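You operate a simulated robot arm through the tools that you are given. There is no shell and no other tool.

You are at the controls of a simulated two-armed robot. One attempt, no reset.

## Task
Warm the yellow and the blue bearings together and set each on its stub.
Fine: both on the strip, pulse till the coat reads dry; each goes on when its heat stands over the beam's by its lead.

It is judged by the outcome, as a careful person would: the job done as asked, and still so three seconds after it is handed in. It fails if anything else is knocked over, pushed out of place, dropped, spilled or broken.

## Robot
Two 7-joint arms with fingered hands on one trunk that stands fixed in place. Base frame: the origin is at the foot of the trunk, x ahead of it, y to its left, z up; the work surface is at about z = 872. Lengths are in mm, angles in degrees, forces in N, time in s.
The left shoulder is at [60, 152, 1119], the right one opposite. With the tool pointing down near the work surface each hand reaches from about 440 to 820 mm from the base axis, measured 20 degrees to its own side. Payload 3.8 kg a hand.
Tool frame (each hand has its own): the origin (TCP) lies between the finger pads and is the grasp point; the fingertips stand 30 mm ahead of it; z points along the fingers, y is the line along which they close. Largest opening 104 mm; the body of the gripper starts 35 mm behind the TCP. The gripper is a hand of 5 fingers: y runs from the thumb to the fingers, the wrist lies at [-15, -104, -178] in the tool frame.
Orientation is told as [roll, pitch, yaw] about the base's x, y, z axes, in that order, counted from this pose: with the fingers straight down and the wrist toward the robot, the tool's x, y and z point along [0, 1, 0], [1, 0, 0] and [0, 0, -1] of the base frame.

## Interface
- The arms move only by the tool drive_tool. It takes "left_deltas", "right_deltas" or both (then of equal length, played together; a hand with none holds still); each is a list of rows, each a list of 6 numbers: the shift along the tool's x, y, z in m, then the turn, a rotation vector about the tool's x, y, z in degrees. In form: [[dx, dy, dz, wx, wy, wz], ...]. A call has 1 to 20 rows; each row is the pose to reach, as a shift and turn from the pose commanded when the call began, along the tool's axes at that moment. Rows are played at 5 a second. More than 50 mm and 8.6 degrees between two rows, and nothing of the call is played. A pose out of reach is approached as far as the arm can. The call stops where the force on the tool passes 40 N (or 10 N more than at its start, if that is more) or the arm is blocked; 0.2 s more then pass. In this call time passes only in rows, and 0.2 s behind the last. It gives the time, the measured TCP pose, the force on the tool (base axes), the opening and the grip force at its end, in the units of the frame above (readings bear some noise), with the torque about the TCP (base axes, N m) and any sound that the robot's microphone picked up.
- Cameras (640 x 400 px; columns grow to the right, rows downward): "scene" is now at [174.4, 8.9, 1283.7]; the picture's right is [0.09, -1.00, -0.02], its down [-0.44, -0.02, -0.90] and it looks along [0.89, 0.08, -0.44] (base axes); focal length 214 px, centre (320, 200). "left" rides on the left gripper at [-80, -78, -141] in its tool frame; the picture's right is [-0.78, -0.30, 0.56], its down [0.53, -0.78, 0.33] and it looks along [0.33, 0.56, 0.76] (tool axes); focal length 247 px, centre (320, 200). "right" rides on the right gripper at [80, -78, -141] in its tool frame; the picture's right is [-0.78, 0.30, -0.56], its down [-0.53, -0.78, 0.33] and it looks along [-0.33, 0.56, 0.76] (tool axes); focal length 247 px, centre (320, 200). There is no depth. A picture from a camera that has moved, and an enlarged one, comes with that camera's place and axes in the base frame and with its lens.
- grab_frame(camera): a new picture of that camera. The clock stands still meanwhile.
- lift_body(by): slides the trunk up (or, below 0, down) by that many mm; the arms and the scene camera ride with it, the base frame stays. It gives what a move gives, with no picture.
- finger_targets(index, middle, ring, little, thumb_bend, thumb_turn, hand): sets how far each is bent, from 0 (flat) to 100 (curled in); at 30 the hand is open as for a grip, at 70 the pads meet at the TCP. One left out holds its place. A second passes; each finger stops where it meets its share of the squeeze, and holds until it gets a number again. It is the only way to open and close the hand. It gives what a move gives, with no picture; readings hold the bend of each and the force on index, middle, ring, little, thumb and palm. thumb_turn goes from beside the hand (0) to across from the fingers (100), as for a grip.
- pan_tilt(pan, tilt): turns the head with the scene camera to pan (to the left, within 80 degrees either way) and tilt (down, from -29 to 69), counted from straight ahead of the robot. It gives what a move gives.
- zoom(camera, box): a new picture of the part [left, top, right, bottom] of that camera's present view, enlarged. The clock stands still meanwhile.
- sign_off(): hands the job in; it is judged then, once.

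Nothing tells you positions but the pictures and the camera data. Unless the task says otherwise, let go and move clear before handing in.

The tools are called after ">>>" as name(argument=value, ...) on one line, values as JSON. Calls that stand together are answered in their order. drive_tool: Moves the arms, as the interface text tells. Its arguments: {"type":"object","properties":{"left_deltas":{"type":"array"},"right_deltas":{"type":"array"}},"required":[]} The other tools are called the same way: lift_body (by) slides the trunk up or down; finger_targets (index, middle, ring, little, thumb_bend, thumb_turn, hand) moves the fingers one by one; pan_tilt (pan, tilt) turns the head that bears the scene camera; grab_frame (camera) takes a picture; zoom (camera, box) takes an enlarged picture of a part of a camera's view; sign_off () hands the job in.

At the start:

```text
clock: 0.0
left_position: [471.0, 374.0, 1167.8]
left_tcp_rot: [0.0, 0.1, 0.0]
left_ft_force: [0.5, 0.1, 0.5]
left_torque: [0.03, -0.02, 0.0]
left_gripper_width: 103.7
left_gripper_force: 0.1
left_shape: jaw
left_bend: [30.0, 30.0, 30.0, 30.0, 30.0, 98.0]
left_finger forces: [0.1, 0.1, 0.0, 0.0, 0.1, 0.1]
right_position: [498.6, -66.1, 1248.6]
right_tcp_rot: [0.0, 0.0, 0.1]
right_ft_force: [-1.1, 0.8, 0.5]
right_torque: [0.01, 0.02, 0.0]
right_gripper_width: 103.6
right_gripper_force: 0.0
right_shape: jaw
right_bend: [30.0, 30.0, 30.0, 30.0, 30.0, 98.0]
right_finger forces: [0.1, 0.0, 0.0, 0.0, 0.0, 0.0]
trunk travel left (down, up): [-200.0, 256.0]
head pan, tilt: [5.1, 16.2]
```

scene: 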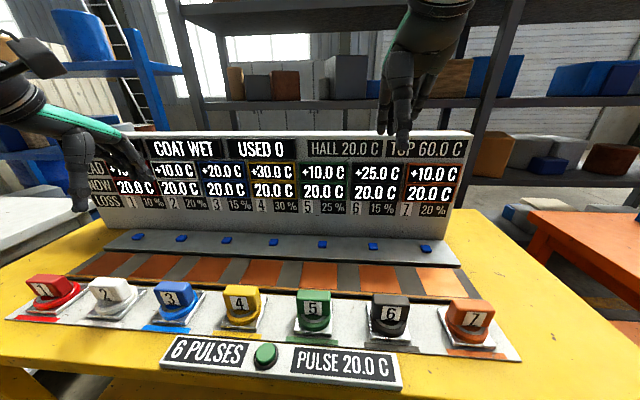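
right: 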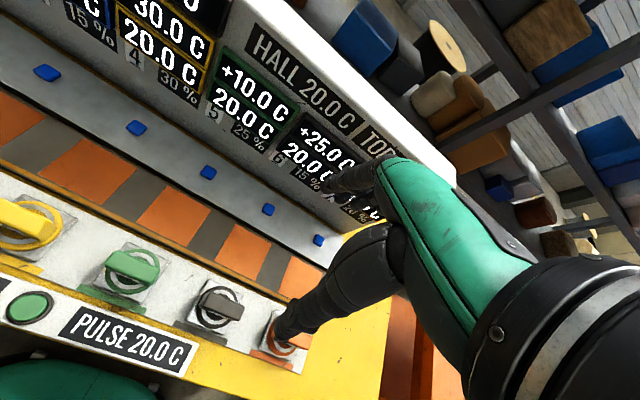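
left: 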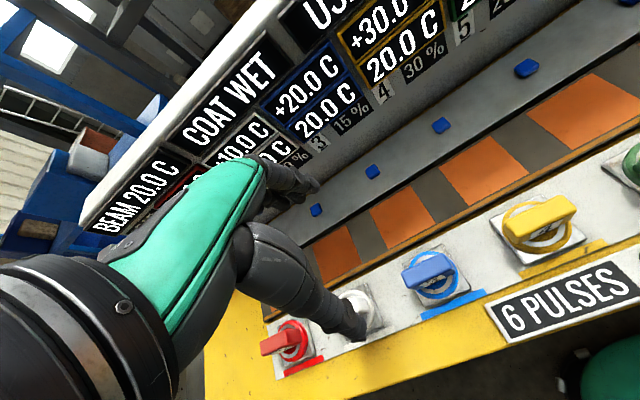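

I see a display board over a beam with seven blue stubs, an orange-and-grey strip in front of it, seven numbered bearings on a tray, and a green pulse button at the front. I'll look closer at each part before I move anything.

>>> zoom(camera="scene", box=[80, 130, 280, 255])

>>> zoom(camera="scene", box=[280, 130, 480, 255])

>>> zoom(camera="scene", box=[0, 225, 270, 394])

>>> zoom(camera="scene", box=[260, 225, 530, 394])

```text
3.20 times, centred on (180, 192) of scene
camera zoom: at [174.4, 8.9, 1283.7], right [0.09, -1.0, -0.02], down [-0.44, -0.02, -0.9], along [0.89, 0.08, -0.44], focal length 686 px, centre (768, 224)
```

zoom: 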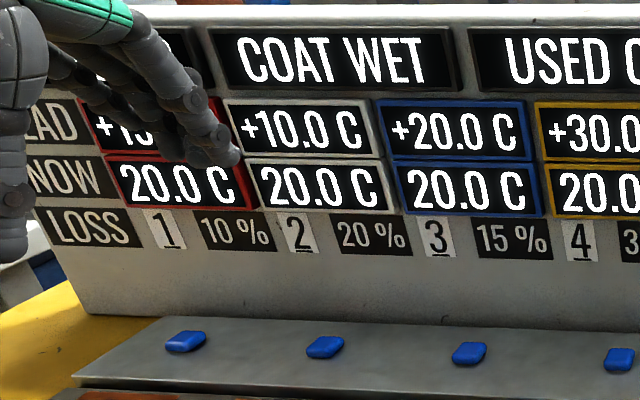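

```text
3.20 times, centred on (380, 192) of scene
camera zoom: at [174.4, 8.9, 1283.7], right [0.09, -1.0, -0.02], down [-0.44, -0.02, -0.9], along [0.89, 0.08, -0.44], focal length 686 px, centre (128, 224)
```

zoom: 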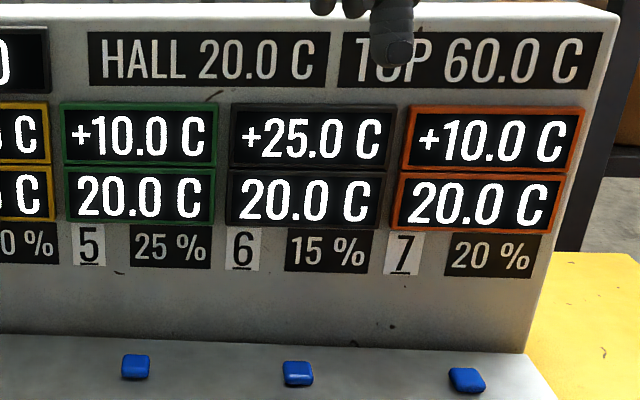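

```text
2.37 times, centred on (135, 310) of scene
camera zoom: at [174.4, 8.9, 1283.7], right [0.09, -1.0, -0.02], down [-0.44, -0.02, -0.9], along [0.89, 0.08, -0.44], focal length 508 px, centre (758, -59)
```

zoom: 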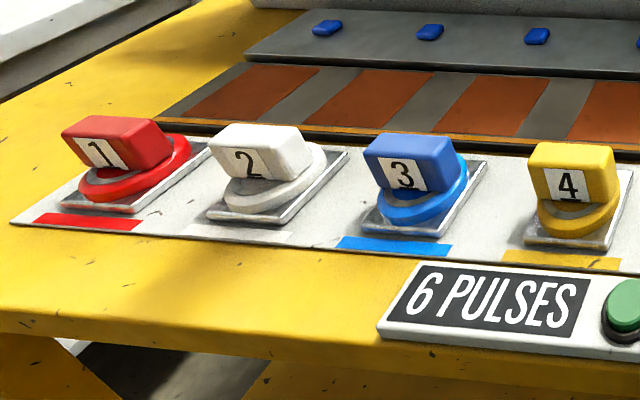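

```text
2.37 times, centred on (395, 310) of scene
camera zoom: at [174.4, 8.9, 1283.7], right [0.09, -1.0, -0.02], down [-0.44, -0.02, -0.9], along [0.89, 0.08, -0.44], focal length 508 px, centre (142, -59)
```

zoom: 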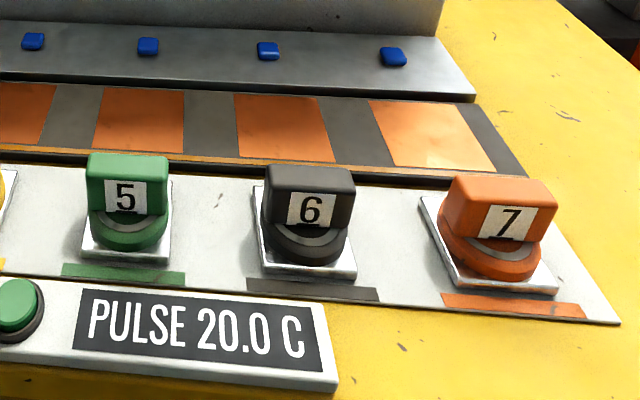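

The blue bearing is no. 3 (lead +20, loss 15%) and the yellow is no. 4 (lead +30, loss 30%). Their columns look to be near y = 340 and y = 198. I'll use the hand cameras to see the shape of the grips, rings, pads and stubs.

>>> zoom(camera="left", box=[380, 180, 620, 330])

>>> zoom(camera="left", box=[290, 40, 610, 240])

>>> zoom(camera="right", box=[0, 180, 240, 330])

>>> zoom(camera="left", box=[60, 80, 380, 280])

```text
2.67 times, centred on (500, 255) of left
camera zoom: at [392.3, 295.1, 1308.2], right [-0.3, -0.78, -0.56], down [-0.78, 0.53, -0.33], along [0.56, 0.33, -0.76], focal length 659 px, centre (-160, 53)
```

zoom: 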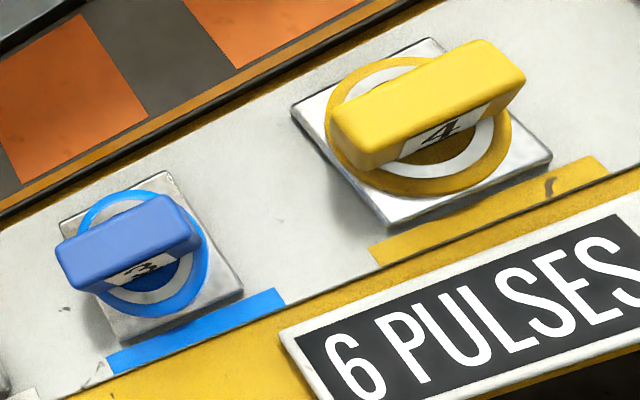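

```text
2.00 times, centred on (450, 140) of left
camera zoom: at [392.3, 295.1, 1308.2], right [-0.3, -0.78, -0.56], down [-0.78, 0.53, -0.33], along [0.56, 0.33, -0.76], focal length 494 px, centre (60, 320)
```

zoom: 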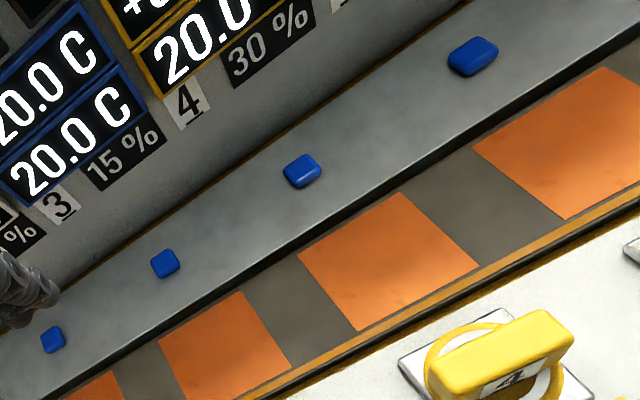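

```text
2.67 times, centred on (120, 255) of right
camera zoom: at [420.6, 13.3, 1391.6], right [0.3, -0.78, 0.56], down [-0.78, -0.53, -0.33], along [0.56, -0.33, -0.76], focal length 659 px, centre (853, 53)
```

zoom: 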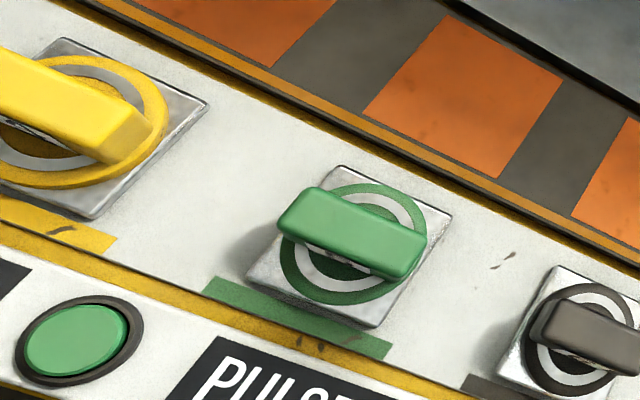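

```text
2.00 times, centred on (220, 180) of left
camera zoom: at [392.3, 295.1, 1308.2], right [-0.3, -0.78, -0.56], down [-0.78, 0.53, -0.33], along [0.56, 0.33, -0.76], focal length 494 px, centre (520, 240)
```

zoom: 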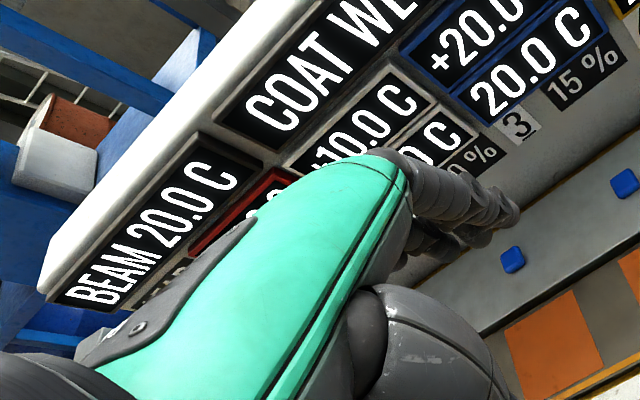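

The bearings look like a ring with a bar-shaped grip, long side across. I place blue near (461, 344) and yellow near (461, 198), with the grip tops near z 935. The board stands about 45–50 mm behind the stubs, so hand clearance matters there. I'll bring the left hand above blue and look at it from the head.

>>> drive_tool(left_deltas=[[-0.008, -0.003, 0.02, 0, 0, 0], [-0.015, -0.005, 0.045, 0, 0, 0], [-0.022, -0.008, 0.07, 0, 0, 0], [-0.03, -0.01, 0.095, 0, 0, 0], [-0.03, -0.01, 0.11, 0, 0, 0]])

>>> pan_tilt(pan=40, tilt=20)

>>> grab_frame(camera="scene")

>>> grab_frame(camera="left")

```text
clock: 1.2
left_position: [462.2, 343.6, 1055.8]
left_tcp_rot: [-0.1, 0.1, 0.0]
left_ft_force: [1.0, -0.5, 0.5]
left_torque: [0.01, -0.03, 0.04]
left_gripper_width: 103.6
left_gripper_force: 0.0
left_shape: jaw
left_bend: [30.0, 30.0, 30.0, 30.0, 30.0, 98.0]
left_finger forces: [0.0, 0.0, 0.1, 0.0, 0.1, 0.1]
right_position: [499.2, -66.7, 1249.7]
right_tcp_rot: [0.0, -0.1, 0.0]
right_ft_force: [0.0, 0.2, -0.1]
right_torque: [0.0, 0.0, -0.01]
right_gripper_width: 103.7
right_gripper_force: 0.0
right_shape: jaw
right_bend: [30.0, 30.0, 30.0, 30.0, 30.0, 98.0]
right_finger forces: [0.0, 0.0, 0.0, 0.0, 0.0, 0.0]
trunk travel left (down, up): [-200.0, 256.0]
head pan, tilt: [5.1, 16.2]
```

```text
clock: 2.2
left_position: [461.2, 343.8, 1057.0]
left_tcp_rot: [-0.1, -0.1, 0.0]
left_ft_force: [-0.5, -0.1, -0.2]
left_torque: [-0.04, -0.03, 0.02]
left_gripper_width: 103.8
left_gripper_force: 0.1
left_shape: jaw
left_bend: [30.0, 30.0, 30.0, 30.0, 30.0, 98.0]
left_finger forces: [0.1, 0.1, 0.0, 0.0, 0.0, 0.0]
right_position: [497.9, -66.1, 1251.0]
right_tcp_rot: [0.0, 0.0, 0.1]
right_ft_force: [-0.2, -0.2, -0.3]
right_torque: [0.0, -0.04, -0.01]
right_gripper_width: 103.7
right_gripper_force: 0.0
right_shape: jaw
right_bend: [30.0, 30.0, 30.0, 30.0, 30.0, 98.0]
right_finger forces: [0.0, 0.0, 0.0, 0.1, 0.1, 0.1]
trunk travel left (down, up): [-200.0, 256.0]
head pan, tilt: [40.0, 20.0]
```

```text
taken
camera scene: at [152.0, 60.5, 1281.3], right [0.63, -0.77, -0.11], down [-0.42, -0.22, -0.88], along [0.65, 0.6, -0.46], focal length 214 px, centre (320, 200)
```

scene: 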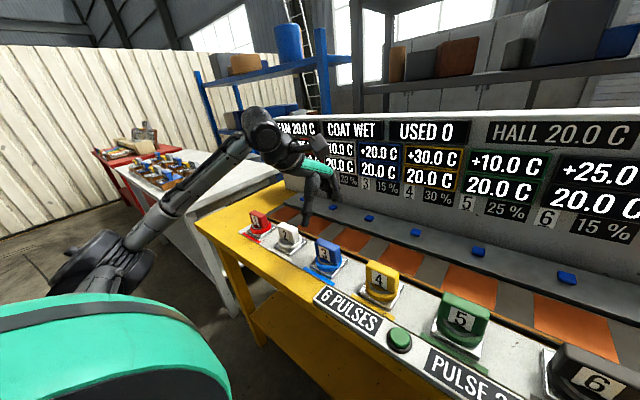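

```text
taken
camera left: at [382.6, 264.8, 1198.0], right [-0.3, -0.78, -0.56], down [-0.78, 0.53, -0.33], along [0.56, 0.33, -0.76], focal length 247 px, centre (320, 200)
```

left: 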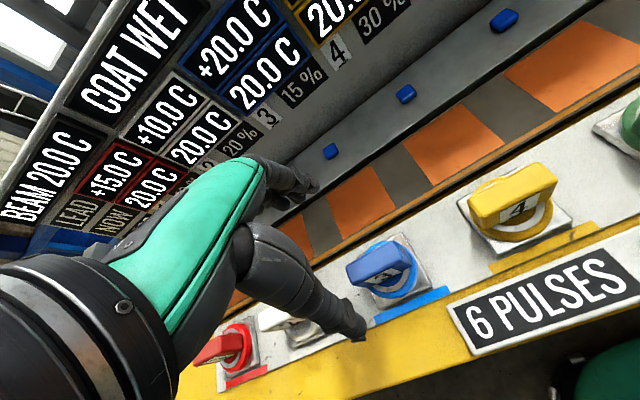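

The left hand hovers over the blue bearing. I'll zoom in on the hand to judge its side profile and its line-up with the grip.

>>> zoom(camera="scene", box=[230, 90, 390, 290])

>>> zoom(camera="left", box=[240, 150, 480, 350])

>>> zoom(camera="scene", box=[220, 190, 420, 340])

```text
2.00 times, centred on (310, 190) of scene
camera zoom: at [152.0, 60.5, 1281.3], right [0.63, -0.77, -0.11], down [-0.42, -0.22, -0.88], along [0.65, 0.6, -0.46], focal length 429 px, centre (340, 220)
```

zoom: 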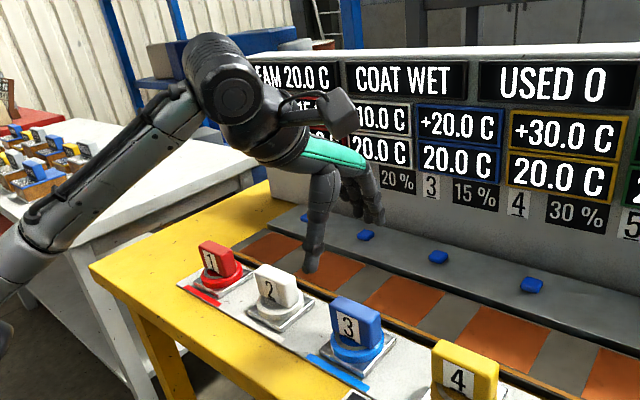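

```text
2.00 times, centred on (360, 250) of left
camera zoom: at [382.6, 264.8, 1198.0], right [-0.3, -0.78, -0.56], down [-0.78, 0.53, -0.33], along [0.56, 0.33, -0.76], focal length 494 px, centre (240, 100)
```

zoom: 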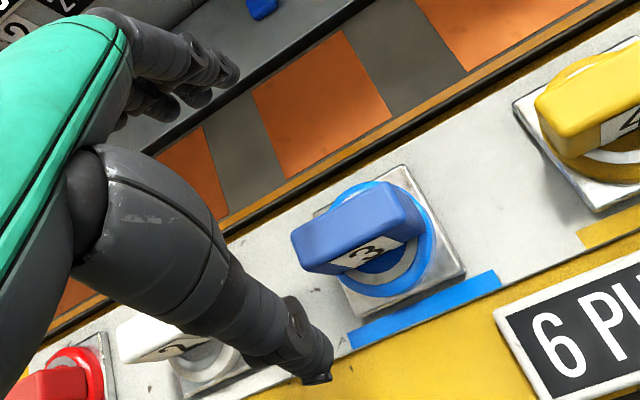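

```text
2.67 times, centred on (320, 265) of scene
camera zoom: at [152.0, 60.5, 1281.3], right [0.63, -0.77, -0.11], down [-0.42, -0.22, -0.88], along [0.65, 0.6, -0.46], focal length 572 px, centre (320, 27)
```

zoom: 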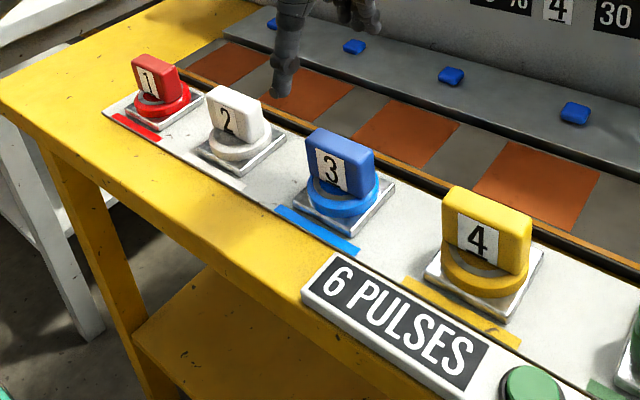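

The hand's TCP is over the blue grip, which I take as about 70 mm across (y 308–378) and 30 mm thick (x 446–475). Next I need the height of the ring and plate under it, so I'll zoom in tighter.

>>> zoom(camera="scene", box=[300, 225, 380, 275])

>>> zoom(camera="scene", box=[345, 245, 425, 315])

>>> zoom(camera="left", box=[330, 220, 460, 310])

>>> zoom(camera="scene", box=[350, 195, 450, 258])

```text
8.00 times, centred on (340, 250) of scene
camera zoom: at [152.0, 60.5, 1281.3], right [0.63, -0.77, -0.11], down [-0.42, -0.22, -0.88], along [0.65, 0.6, -0.46], focal length 1716 px, centre (160, -200)
```

zoom: 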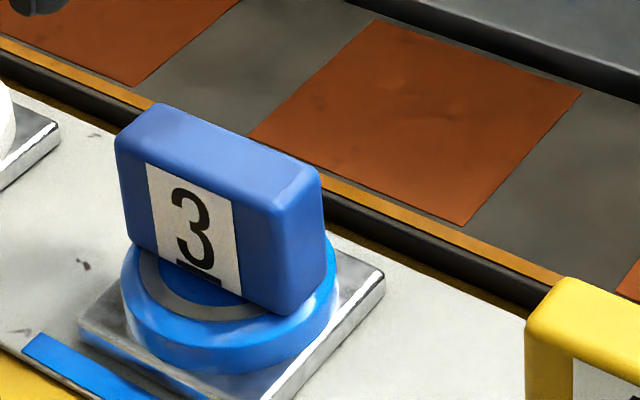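

```text
5.71 times, centred on (385, 280) of scene
camera zoom: at [152.0, 60.5, 1281.3], right [0.63, -0.77, -0.11], down [-0.42, -0.22, -0.88], along [0.65, 0.6, -0.46], focal length 1226 px, centre (-51, -257)
```

zoom: 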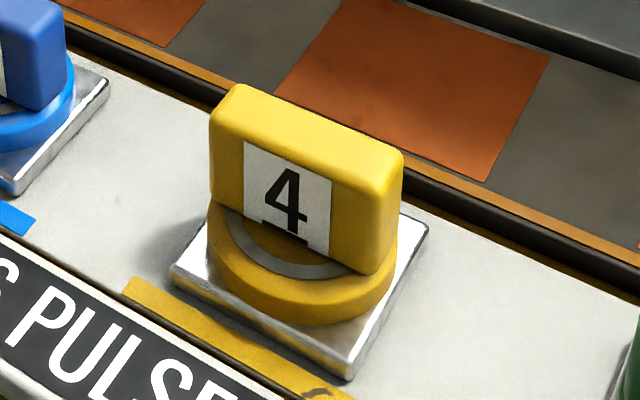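

```text
4.44 times, centred on (395, 265) of left
camera zoom: at [382.6, 264.8, 1198.0], right [-0.3, -0.78, -0.56], down [-0.78, 0.53, -0.33], along [0.56, 0.33, -0.76], focal length 1098 px, centre (-13, -89)
```

zoom: 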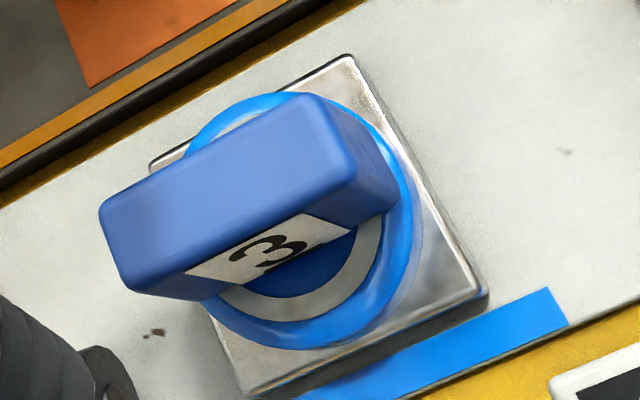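

```text
6.35 times, centred on (400, 226) of scene
camera zoom: at [152.0, 60.5, 1281.3], right [0.63, -0.77, -0.11], down [-0.42, -0.22, -0.88], along [0.65, 0.6, -0.46], focal length 1362 px, centre (-188, 32)
```

zoom: 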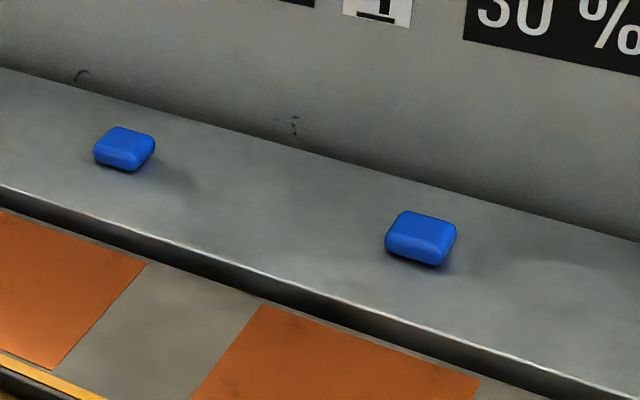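

The block's top is near z 935 and the ring's top near z 899. I'll half-close the left hand in the air to its grip shape and view it, so I can judge how far the knuckles reach forward.

>>> finger_targets(hand="left", index=57, middle=57, ring=57, little=57, thumb_bend=57)

>>> zoom(camera="scene", box=[260, 120, 380, 210])

>>> zoom(camera="left", box=[160, 120, 480, 320])

```text
clock: 3.2
left_position: [462.0, 343.1, 1056.0]
left_tcp_rot: [-0.1, 0.0, 0.0]
left_ft_force: [0.3, 0.4, -0.3]
left_torque: [0.0, 0.04, 0.01]
left_gripper_width: 36.9
left_gripper_force: 0.0
left_shape: fingers
left_bend: [56.0, 56.0, 56.0, 56.0, 56.0, 98.0]
left_finger forces: [0.0, 0.1, 0.0, 0.1, 0.0, 0.0]
right_position: [499.2, -67.1, 1251.0]
right_tcp_rot: [0.0, -0.1, 0.0]
right_ft_force: [0.1, 0.6, -0.3]
right_torque: [0.0, 0.01, -0.04]
right_gripper_width: 103.8
right_gripper_force: 0.1
right_shape: jaw
right_bend: [30.0, 30.0, 30.0, 30.0, 30.0, 98.0]
right_finger forces: [0.0, 0.0, 0.0, 0.0, 0.1, 0.0]
trunk travel left (down, up): [-200.0, 256.0]
head pan, tilt: [40.0, 20.0]
```

```text
4.44 times, centred on (320, 165) of scene
camera zoom: at [152.0, 60.6, 1281.3], right [0.63, -0.77, -0.11], down [-0.42, -0.22, -0.88], along [0.65, 0.6, -0.46], focal length 953 px, centre (320, 356)
```

zoom: 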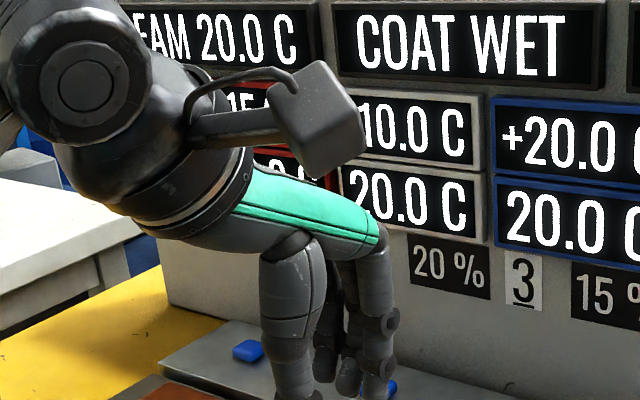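

```text
2.00 times, centred on (320, 220) of left
camera zoom: at [382.6, 264.7, 1197.9], right [-0.3, -0.78, -0.56], down [-0.78, 0.53, -0.33], along [0.56, 0.33, -0.76], focal length 494 px, centre (320, 160)
```

zoom: 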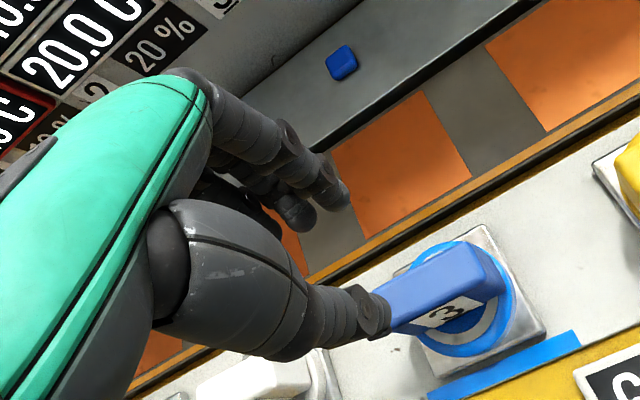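

The fingers hang almost straight down, with their backs about 30 mm ahead of the TCP, so a grip at the stub should clear the board if I open only a little there. I'll open the hand and come down around the blue block.

>>> finger_targets(hand="left", index=38, middle=38, ring=38, little=38, thumb_bend=38)

>>> drive_tool(left_deltas=[[0.001, 0.001, 0.025, 0, 0, 0], [0.001, 0.001, 0.05, 0, 0, 0], [0.001, 0.001, 0.07, 0, 0, 0], [0.001, 0.001, 0.085, 0, 0, 0]])

>>> zoom(camera="scene", box=[260, 170, 380, 280])

>>> zoom(camera="left", box=[220, 140, 480, 340])

```text
clock: 4.2
left_position: [460.8, 342.7, 1056.2]
left_tcp_rot: [-0.1, 0.0, 0.0]
left_ft_force: [-0.5, 0.4, -0.8]
left_torque: [0.01, 0.0, -0.01]
left_gripper_width: 82.7
left_gripper_force: 0.1
left_shape: fingers
left_bend: [38.0, 38.0, 38.0, 38.0, 38.0, 98.0]
left_finger forces: [0.0, 0.1, 0.0, 0.1, 0.0, 0.0]
right_position: [499.7, -66.9, 1250.0]
right_tcp_rot: [0.0, 0.0, 0.0]
right_ft_force: [0.1, 0.5, 0.8]
right_torque: [0.02, -0.02, -0.02]
right_gripper_width: 103.2
right_gripper_force: 0.0
right_shape: jaw
right_bend: [30.0, 30.0, 30.0, 30.0, 30.0, 98.0]
right_finger forces: [0.0, 0.1, 0.0, 0.1, 0.0, 0.1]
trunk travel left (down, up): [-200.0, 256.0]
head pan, tilt: [40.0, 20.0]
```

```text
clock: 5.2
left_position: [463.8, 343.9, 971.8]
left_tcp_rot: [-0.1, 0.0, 0.0]
left_ft_force: [0.1, 0.2, 0.2]
left_torque: [0.01, -0.02, 0.0]
left_gripper_width: 82.9
left_gripper_force: 0.2
left_shape: fingers
left_bend: [38.0, 38.0, 38.0, 38.0, 38.0, 98.0]
left_finger forces: [0.1, 0.0, 0.0, 0.0, 0.0, 0.1]
right_position: [498.6, -66.2, 1249.4]
right_tcp_rot: [0.0, 0.0, 0.0]
right_ft_force: [-0.5, -0.6, 0.6]
right_torque: [0.0, 0.0, -0.01]
right_gripper_width: 103.5
right_gripper_force: 0.2
right_shape: jaw
right_bend: [30.0, 30.0, 30.0, 30.0, 30.0, 98.0]
right_finger forces: [0.0, 0.0, 0.0, 0.1, 0.1, 0.0]
trunk travel left (down, up): [-200.0, 256.0]
head pan, tilt: [40.0, 20.0]
```

```text
3.64 times, centred on (320, 225) of scene
camera zoom: at [152.0, 60.7, 1281.3], right [0.63, -0.77, -0.11], down [-0.42, -0.22, -0.88], along [0.65, 0.6, -0.46], focal length 780 px, centre (320, 109)
```

zoom: 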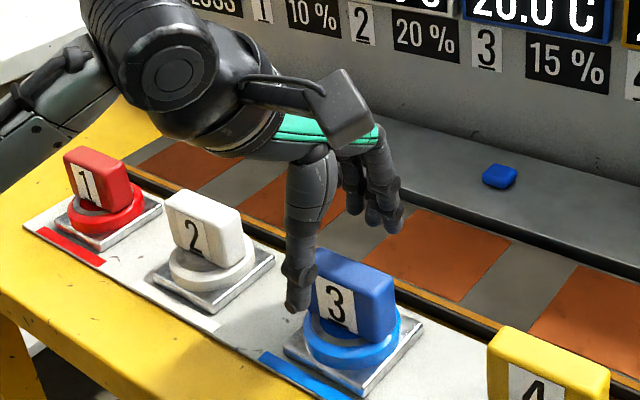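

```text
2.00 times, centred on (350, 240) of left
camera zoom: at [383.4, 265.9, 1112.7], right [-0.3, -0.78, -0.56], down [-0.78, 0.53, -0.33], along [0.56, 0.33, -0.76], focal length 494 px, centre (260, 120)
```

zoom: 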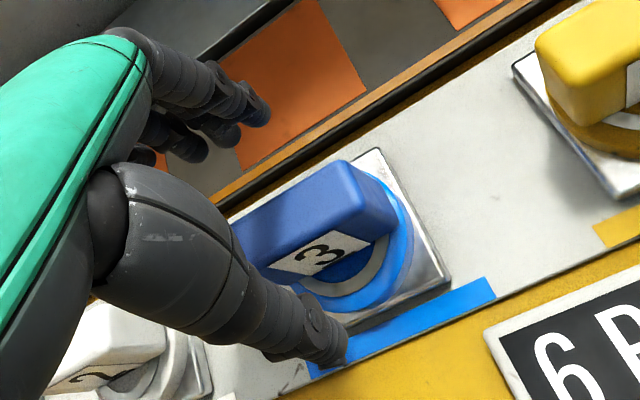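

The thumb and fingers straddle the blue block with clear gaps. I'll go down the last 40 mm in small steps, watching the force.

>>> drive_tool(left_deltas=[[0.0005, 0, 0.012, 0, 0, 0], [0.0005, 0, 0.022, 0, 0, 0], [0.0005, 0, 0.03, 0, 0, 0], [0.0005, 0, 0.036, 0, 0, 0], [0.0005, 0, 0.04, 0, 0, 0]])

>>> zoom(camera="scene", box=[280, 200, 400, 280])

>>> zoom(camera="left", box=[220, 140, 480, 340])

```text
clock: 6.4
left_position: [462.2, 345.1, 932.5]
left_tcp_rot: [0.0, 0.0, 0.0]
left_ft_force: [0.1, -0.6, -1.0]
left_torque: [0.03, -0.03, 0.04]
left_gripper_width: 82.4
left_gripper_force: 0.0
left_shape: fingers
left_bend: [38.0, 38.0, 38.0, 38.0, 38.0, 98.0]
left_finger forces: [0.0, 0.0, 0.0, 0.0, 0.1, 0.0]
right_position: [497.9, -67.3, 1250.0]
right_tcp_rot: [0.0, -0.1, 0.0]
right_ft_force: [0.2, -0.8, -0.2]
right_torque: [-0.01, 0.03, 0.02]
right_gripper_width: 103.8
right_gripper_force: 0.0
right_shape: jaw
right_bend: [30.0, 30.0, 30.0, 30.0, 30.0, 98.0]
right_finger forces: [0.1, 0.0, 0.0, 0.0, 0.0, 0.0]
trunk travel left (down, up): [-200.0, 256.0]
head pan, tilt: [40.0, 20.0]
```

```text
5.00 times, centred on (340, 240) of scene
camera zoom: at [152.0, 60.6, 1281.3], right [0.63, -0.77, -0.11], down [-0.42, -0.22, -0.88], along [0.65, 0.6, -0.46], focal length 1072 px, centre (220, 0)
```

zoom: 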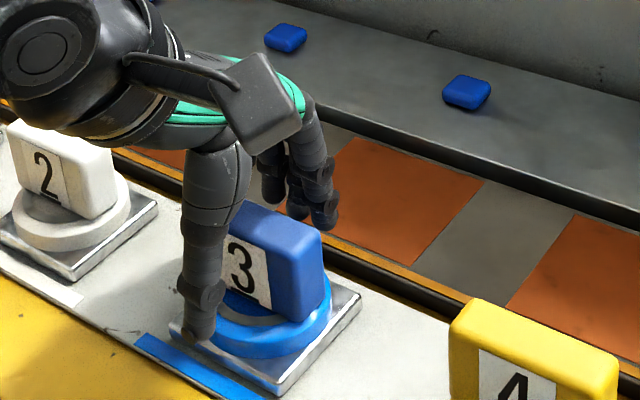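

```text
2.00 times, centred on (350, 240) of left
camera zoom: at [383.3, 266.6, 1073.2], right [-0.3, -0.78, -0.56], down [-0.78, 0.53, -0.33], along [0.56, 0.33, -0.76], focal length 494 px, centre (260, 120)
```

zoom: 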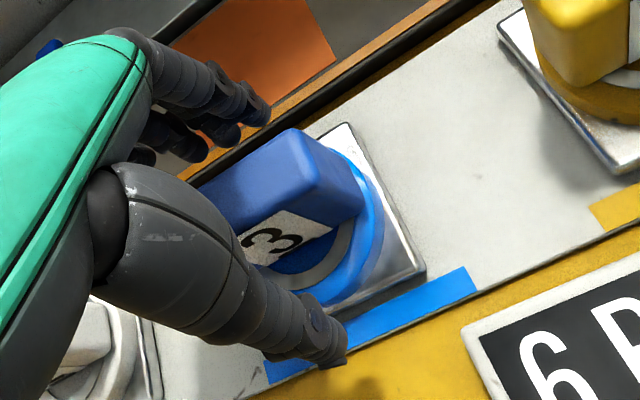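

The hand is level with the block, with no contact so far. I'll close it now.

>>> finger_targets(hand="left", index=70, middle=70, ring=70, little=70, thumb_bend=70)

>>> zoom(camera="scene", box=[280, 200, 400, 280])

>>> zoom(camera="left", box=[220, 140, 480, 340])

```text
clock: 7.4
left_position: [462.2, 345.2, 931.7]
left_tcp_rot: [0.0, 0.1, 0.0]
left_ft_force: [0.1, 0.7, -0.2]
left_torque: [-0.04, 0.12, -0.04]
left_gripper_width: 21.4
left_gripper_force: 8.1
left_shape: fingers
left_bend: [64.0, 66.0, 68.0, 70.0, 62.0, 96.0]
left_finger forces: [4.1, 2.9, 1.4, 0.1, 8.8, 0.0]
right_position: [499.1, -65.7, 1250.1]
right_tcp_rot: [-0.1, 0.0, 0.0]
right_ft_force: [-0.7, -0.2, 0.5]
right_torque: [-0.01, -0.02, 0.03]
right_gripper_width: 103.6
right_gripper_force: 0.1
right_shape: jaw
right_bend: [30.0, 30.0, 30.0, 30.0, 30.0, 98.0]
right_finger forces: [0.1, 0.0, 0.1, 0.1, 0.0, 0.1]
trunk travel left (down, up): [-200.0, 256.0]
head pan, tilt: [40.0, 20.0]
```

```text
5.00 times, centred on (340, 240) of scene
camera zoom: at [152.1, 60.8, 1281.3], right [0.63, -0.77, -0.11], down [-0.42, -0.22, -0.88], along [0.65, 0.6, -0.46], focal length 1072 px, centre (220, 0)
```

zoom: 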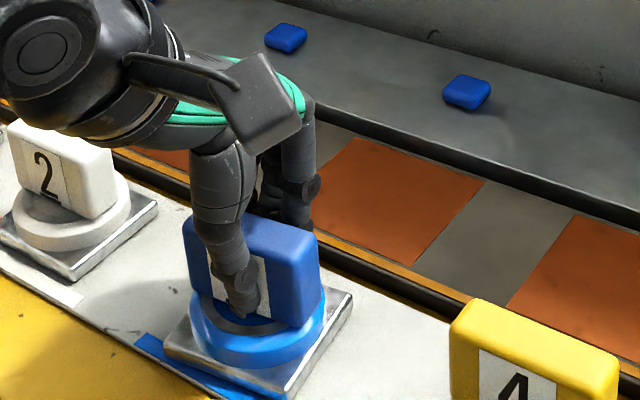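

```text
2.00 times, centred on (350, 240) of left
camera zoom: at [383.3, 266.8, 1073.0], right [-0.3, -0.78, -0.56], down [-0.78, 0.53, -0.33], along [0.56, 0.33, -0.76], focal length 494 px, centre (260, 120)
```

zoom: 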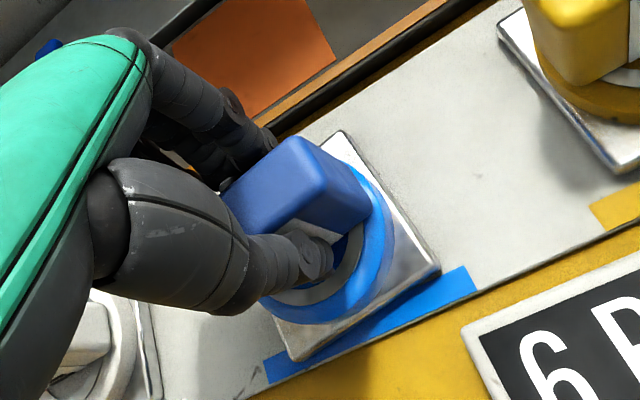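

The grip holds at about 8 N, but the thumb pressed off-centre and turned the bearing about 6–7° counter-clockwise. The square plate turned with it, so it seems to belong to the bearing. I'll lift a little and look.

>>> drive_tool(left_deltas=[[0, 0, -0.01, 0, 0, 0], [0, 0, -0.025, 0, 0, 0], [0, 0, -0.04, 0, 0, 0], [0, 0, -0.055, 0, 0, 0]])

>>> zoom(camera="scene", box=[270, 190, 390, 270])

>>> zoom(camera="left", box=[220, 140, 480, 340])

```text
clock: 8.4
left_position: [462.9, 344.8, 986.1]
left_tcp_rot: [0.0, 0.1, 0.1]
left_ft_force: [-0.6, -0.2, -3.9]
left_torque: [0.01, -0.03, -0.01]
left_gripper_width: 21.7
left_gripper_force: 8.0
left_shape: fingers
left_bend: [64.0, 67.0, 69.0, 70.0, 62.0, 96.0]
left_finger forces: [4.6, 2.6, 0.9, 0.1, 8.2, 0.1]
right_position: [500.6, -66.3, 1250.9]
right_tcp_rot: [0.0, 0.0, 0.0]
right_ft_force: [-0.5, 0.7, -0.2]
right_torque: [-0.01, 0.03, 0.02]
right_gripper_width: 103.6
right_gripper_force: 0.0
right_shape: jaw
right_bend: [30.0, 30.0, 30.0, 30.0, 30.0, 98.0]
right_finger forces: [0.1, 0.1, 0.1, 0.0, 0.0, 0.1]
trunk travel left (down, up): [-200.0, 256.0]
head pan, tilt: [40.0, 20.0]
```

```text
5.00 times, centred on (330, 230) of scene
camera zoom: at [152.3, 60.7, 1281.3], right [0.63, -0.77, -0.11], down [-0.42, -0.22, -0.88], along [0.65, 0.6, -0.46], focal length 1072 px, centre (270, 50)
```

zoom: 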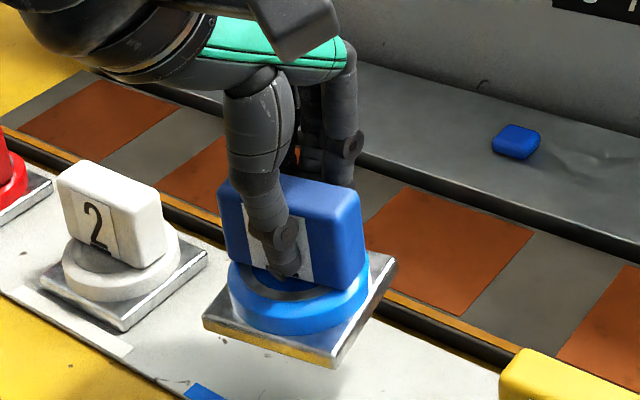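

```text
2.00 times, centred on (350, 240) of left
camera zoom: at [383.9, 266.6, 1128.1], right [-0.3, -0.78, -0.56], down [-0.78, 0.53, -0.33], along [0.55, 0.33, -0.76], focal length 494 px, centre (260, 120)
```

zoom: 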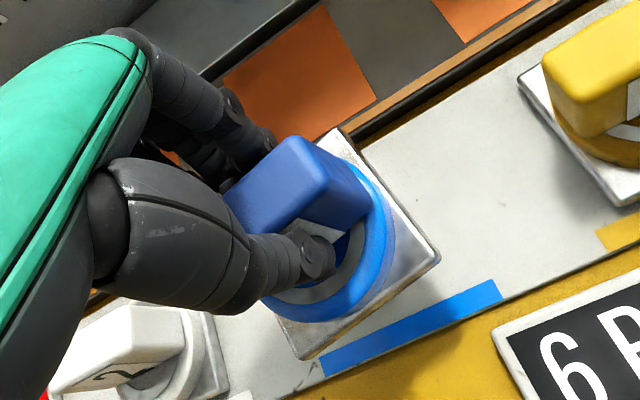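

The plate does come up with the bearing, which weighs about 4 N, and it hangs level. I'll carry it over pad 3, centred near (574, 341.5), turning −7° on the way to square it up.

>>> drive_tool(left_deltas=[[0, 0.02, 0, 0, 0, 1.5], [-0.001, 0.045, 0, 0, 0, 3], [-0.002, 0.07, 0, 0, 0, 4.5], [-0.003, 0.095, 0, 0, 0, 6], [-0.0035, 0.1115, 0, 0, 0, 7], [-0.0035, 0.1115, 0.02, 0, 0, 7]])

>>> zoom(camera="scene", box=[300, 180, 420, 260])

>>> zoom(camera="left", box=[220, 140, 480, 340])

```text
clock: 9.8
left_position: [574.5, 342.9, 966.4]
left_tcp_rot: [0.0, 0.0, -7.1]
left_ft_force: [0.0, -0.8, -4.5]
left_torque: [0.01, -0.01, -0.03]
left_gripper_width: 21.7
left_gripper_force: 8.3
left_shape: fingers
left_bend: [64.0, 67.0, 69.0, 70.0, 62.0, 96.0]
left_finger forces: [4.7, 2.6, 0.8, 0.0, 8.1, 0.0]
right_position: [500.2, -66.5, 1250.2]
right_tcp_rot: [0.0, 0.1, 0.0]
right_ft_force: [0.7, 0.4, -0.2]
right_torque: [0.01, -0.02, 0.03]
right_gripper_width: 103.6
right_gripper_force: 0.1
right_shape: jaw
right_bend: [30.0, 30.0, 30.0, 30.0, 30.0, 98.0]
right_finger forces: [0.1, 0.0, 0.0, 0.0, 0.1, 0.0]
trunk travel left (down, up): [-200.0, 256.0]
head pan, tilt: [40.0, 20.0]
```

```text
5.00 times, centred on (360, 220) of scene
camera zoom: at [152.4, 61.3, 1281.2], right [0.63, -0.77, -0.11], down [-0.42, -0.22, -0.88], along [0.65, 0.6, -0.46], focal length 1072 px, centre (120, 100)
```

zoom: 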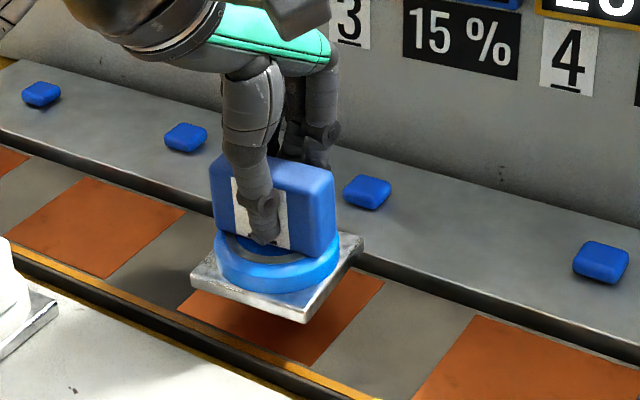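

```text
2.00 times, centred on (350, 240) of left
camera zoom: at [486.2, 274.2, 1107.8], right [-0.39, -0.73, -0.56], down [-0.71, 0.63, -0.33], along [0.59, 0.26, -0.76], focal length 494 px, centre (260, 120)
```

zoom: 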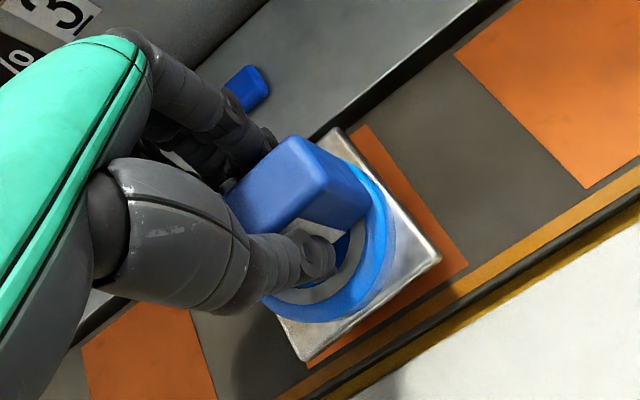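

The plate now lines up with pad 3. I'll lower it gently.

>>> drive_tool(left_deltas=[[0, 0, 0.01, 0, 0, 0], [0, 0, 0.018, 0, 0, 0], [0, 0, 0.024, 0, 0, 0], [0, 0, 0.027, 0, 0, 0]])

>>> zoom(camera="scene", box=[320, 210, 400, 260])

>>> zoom(camera="left", box=[320, 190, 480, 330])

```text
clock: 10.8
left_position: [574.0, 342.6, 939.2]
left_tcp_rot: [0.0, -0.1, -6.9]
left_ft_force: [1.7, 0.4, -1.6]
left_torque: [0.02, 0.0, 0.03]
left_gripper_width: 21.7
left_gripper_force: 8.5
left_shape: fingers
left_bend: [64.0, 67.0, 69.0, 70.0, 62.0, 96.0]
left_finger forces: [5.2, 2.8, 1.0, 0.0, 8.1, 0.0]
right_position: [500.2, -66.9, 1250.8]
right_tcp_rot: [0.0, 0.0, -0.1]
right_ft_force: [0.5, -0.1, -0.1]
right_torque: [-0.02, 0.0, 0.0]
right_gripper_width: 103.6
right_gripper_force: 0.1
right_shape: jaw
right_bend: [30.0, 30.0, 30.0, 30.0, 30.0, 98.0]
right_finger forces: [0.0, 0.0, 0.0, 0.1, 0.1, 0.1]
trunk travel left (down, up): [-200.0, 256.0]
head pan, tilt: [40.0, 20.0]
```

```text
8.00 times, centred on (360, 235) of scene
camera zoom: at [152.3, 60.7, 1281.3], right [0.63, -0.77, -0.11], down [-0.42, -0.22, -0.88], along [0.65, 0.6, -0.46], focal length 1716 px, centre (0, -80)
```

zoom: 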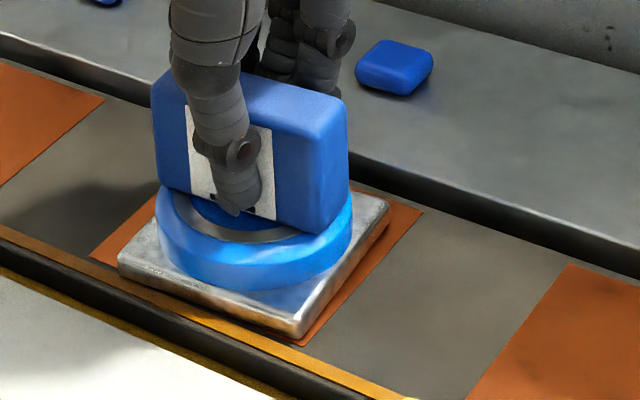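

```text
2.86 times, centred on (400, 260) of left
camera zoom: at [486.1, 273.2, 1081.4], right [-0.39, -0.73, -0.56], down [-0.71, 0.63, -0.33], along [0.59, 0.26, -0.76], focal length 706 px, centre (91, 29)
```

zoom: 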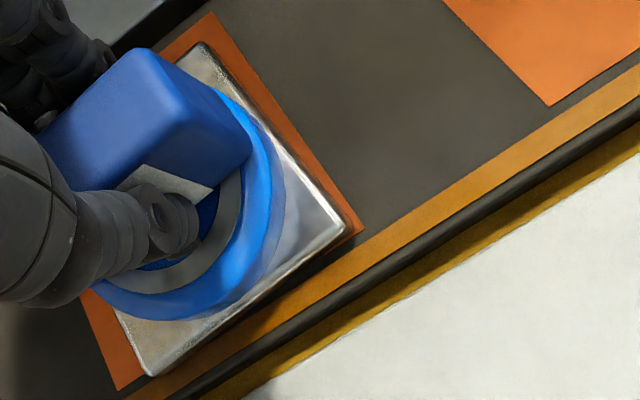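

It's just touching pad 3, about 5 mm too near the front edge. I'll raise it a touch, shift it forward and set it down.

>>> drive_tool(left_deltas=[[0, 0, -0.004, 0, 0, 0], [0.0006, 0.005, -0.004, 0, 0, 0], [0.0006, 0.005, 0, 0, 0, 0], [0.0006, 0.005, 0.0015, 0, 0, 0]])

>>> finger_targets(hand="left", index=45, middle=45, ring=45, little=45, thumb_bend=40)

>>> zoom(camera="scene", box=[320, 210, 400, 260])

>>> zoom(camera="left", box=[220, 140, 480, 340])

```text
clock: 11.8
left_position: [579.7, 341.9, 940.3]
left_tcp_rot: [-0.1, 0.0, -7.0]
left_ft_force: [1.5, 1.0, 1.2]
left_torque: [-0.03, 0.03, -0.03]
left_gripper_width: 21.4
left_gripper_force: 9.1
left_shape: fingers
left_bend: [64.0, 67.0, 69.0, 70.0, 62.0, 96.0]
left_finger forces: [5.6, 3.0, 1.2, 0.0, 8.2, 0.0]
right_position: [499.5, -67.4, 1251.4]
right_tcp_rot: [0.0, 0.0, 0.0]
right_ft_force: [0.0, 0.5, 0.2]
right_torque: [-0.03, 0.02, -0.02]
right_gripper_width: 103.6
right_gripper_force: 0.0
right_shape: jaw
right_bend: [30.0, 30.0, 30.0, 30.0, 30.0, 98.0]
right_finger forces: [0.1, 0.0, 0.0, 0.0, 0.0, 0.0]
trunk travel left (down, up): [-200.0, 256.0]
head pan, tilt: [40.0, 20.0]
```

```text
clock: 12.8
left_position: [578.7, 341.2, 938.5]
left_tcp_rot: [0.0, 0.0, -7.0]
left_ft_force: [0.5, 0.4, 0.1]
left_torque: [-0.03, -0.03, 0.0]
left_gripper_width: 70.8
left_gripper_force: 0.0
left_shape: fingers
left_bend: [45.0, 45.0, 45.0, 45.0, 40.0, 97.0]
left_finger forces: [0.0, 0.0, 0.1, 0.0, 0.1, 0.0]
right_position: [500.9, -67.2, 1249.0]
right_tcp_rot: [0.1, 0.1, 0.0]
right_ft_force: [0.2, -0.4, 0.2]
right_torque: [-0.01, -0.01, 0.0]
right_gripper_width: 103.9
right_gripper_force: 0.0
right_shape: jaw
right_bend: [30.0, 30.0, 30.0, 30.0, 30.0, 98.0]
right_finger forces: [0.0, 0.0, 0.1, 0.1, 0.0, 0.0]
trunk travel left (down, up): [-200.0, 256.0]
head pan, tilt: [40.0, 20.0]
```

```text
8.00 times, centred on (360, 235) of scene
camera zoom: at [152.0, 60.5, 1281.3], right [0.63, -0.77, -0.11], down [-0.42, -0.22, -0.88], along [0.65, 0.6, -0.46], focal length 1716 px, centre (0, -80)
```

zoom: 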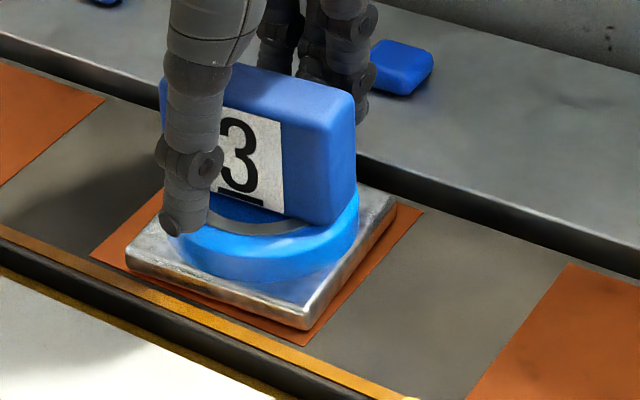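

```text
2.00 times, centred on (350, 240) of left
camera zoom: at [490.7, 273.1, 1079.7], right [-0.39, -0.73, -0.56], down [-0.71, 0.63, -0.33], along [0.59, 0.26, -0.76], focal length 494 px, centre (260, 120)
```

zoom: 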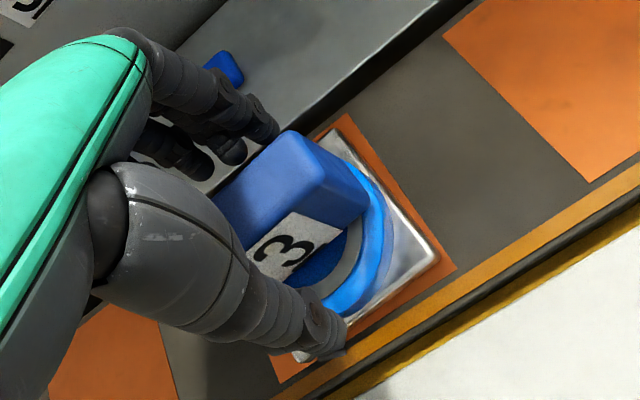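

Blue stands well on pad 3. I'll raise the left hand clear and go to yellow, set 18 mm further left this time so the thumb presses on the middle of the block. I take yellow's block to be centred at (463, 199).

>>> drive_tool(left_deltas=[[0, 0, -0.015, 0, 0, 0], [0, 0, -0.04, 0, 0, 0], [0, 0, -0.07, 0, 0, 0], [-0.015, -0.012, -0.09, 0, 0, -1], [-0.04, -0.03, -0.095, 0, 0, -3], [-0.07, -0.051, -0.095, 0, 0, -5], [-0.1, -0.073, -0.095, 0, 0, -6], [-0.125, -0.09, -0.09, 0, 0, -7], [-0.1377, -0.0999, -0.08, 0, 0, -7]])

>>> finger_targets(hand="left", index=40, middle=40, ring=40, little=40, thumb_bend=38)

>>> grab_frame(camera="scene")

>>> zoom(camera="left", box=[220, 140, 540, 340])

```text
clock: 14.8
left_position: [462.0, 217.6, 1018.5]
left_tcp_rot: [-0.1, 0.1, 0.1]
left_ft_force: [0.0, 0.3, 2.1]
left_torque: [0.01, -0.05, 0.01]
left_gripper_width: 71.1
left_gripper_force: 0.0
left_shape: fingers
left_bend: [45.0, 45.0, 45.0, 45.0, 40.0, 97.0]
left_finger forces: [0.0, 0.0, 0.0, 0.0, 0.1, 0.0]
right_position: [498.3, -65.7, 1249.5]
right_tcp_rot: [0.1, -0.1, 0.0]
right_ft_force: [-0.4, -0.3, -0.4]
right_torque: [0.03, -0.03, 0.0]
right_gripper_width: 103.5
right_gripper_force: 0.1
right_shape: jaw
right_bend: [30.0, 30.0, 30.0, 30.0, 30.0, 98.0]
right_finger forces: [0.0, 0.1, 0.0, 0.1, 0.0, 0.0]
trunk travel left (down, up): [-200.0, 256.0]
head pan, tilt: [40.0, 20.0]
```

```text
clock: 15.8
left_position: [462.9, 217.8, 1018.0]
left_tcp_rot: [-0.1, 0.0, 0.0]
left_ft_force: [0.9, 0.1, 0.5]
left_torque: [-0.02, 0.01, 0.0]
left_gripper_width: 80.0
left_gripper_force: 0.0
left_shape: fingers
left_bend: [40.0, 40.0, 40.0, 40.0, 38.0, 97.0]
left_finger forces: [0.0, 0.0, 0.0, 0.0, 0.0, 0.1]
right_position: [498.8, -66.1, 1249.8]
right_tcp_rot: [0.1, -0.1, 0.0]
right_ft_force: [0.3, 0.4, 0.4]
right_torque: [0.05, 0.04, -0.02]
right_gripper_width: 103.8
right_gripper_force: 0.1
right_shape: jaw
right_bend: [30.0, 30.0, 30.0, 30.0, 30.0, 98.0]
right_finger forces: [0.1, 0.0, 0.0, 0.1, 0.0, 0.0]
trunk travel left (down, up): [-200.0, 256.0]
head pan, tilt: [40.0, 20.0]
```

```text
taken
camera scene: at [152.0, 60.5, 1281.3], right [0.63, -0.77, -0.11], down [-0.42, -0.22, -0.88], along [0.65, 0.6, -0.46], focal length 214 px, centre (320, 200)
```

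scene: 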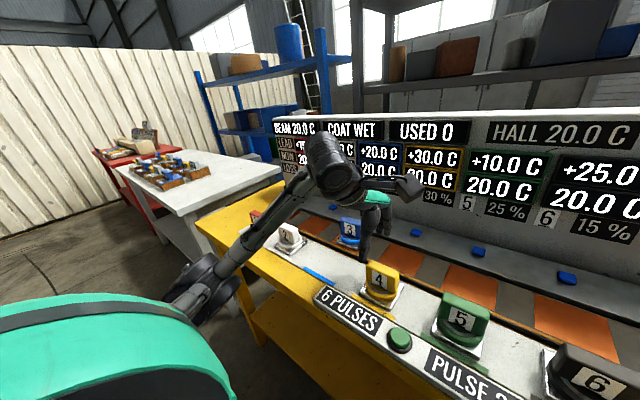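

```text
2.00 times, centred on (380, 240) of left
camera zoom: at [384.0, 138.9, 1159.6], right [-0.3, -0.78, -0.56], down [-0.78, 0.53, -0.33], along [0.56, 0.33, -0.76], focal length 494 px, centre (200, 120)
```

zoom: 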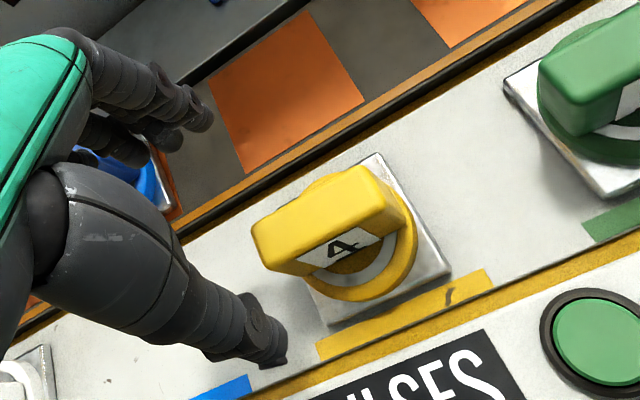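

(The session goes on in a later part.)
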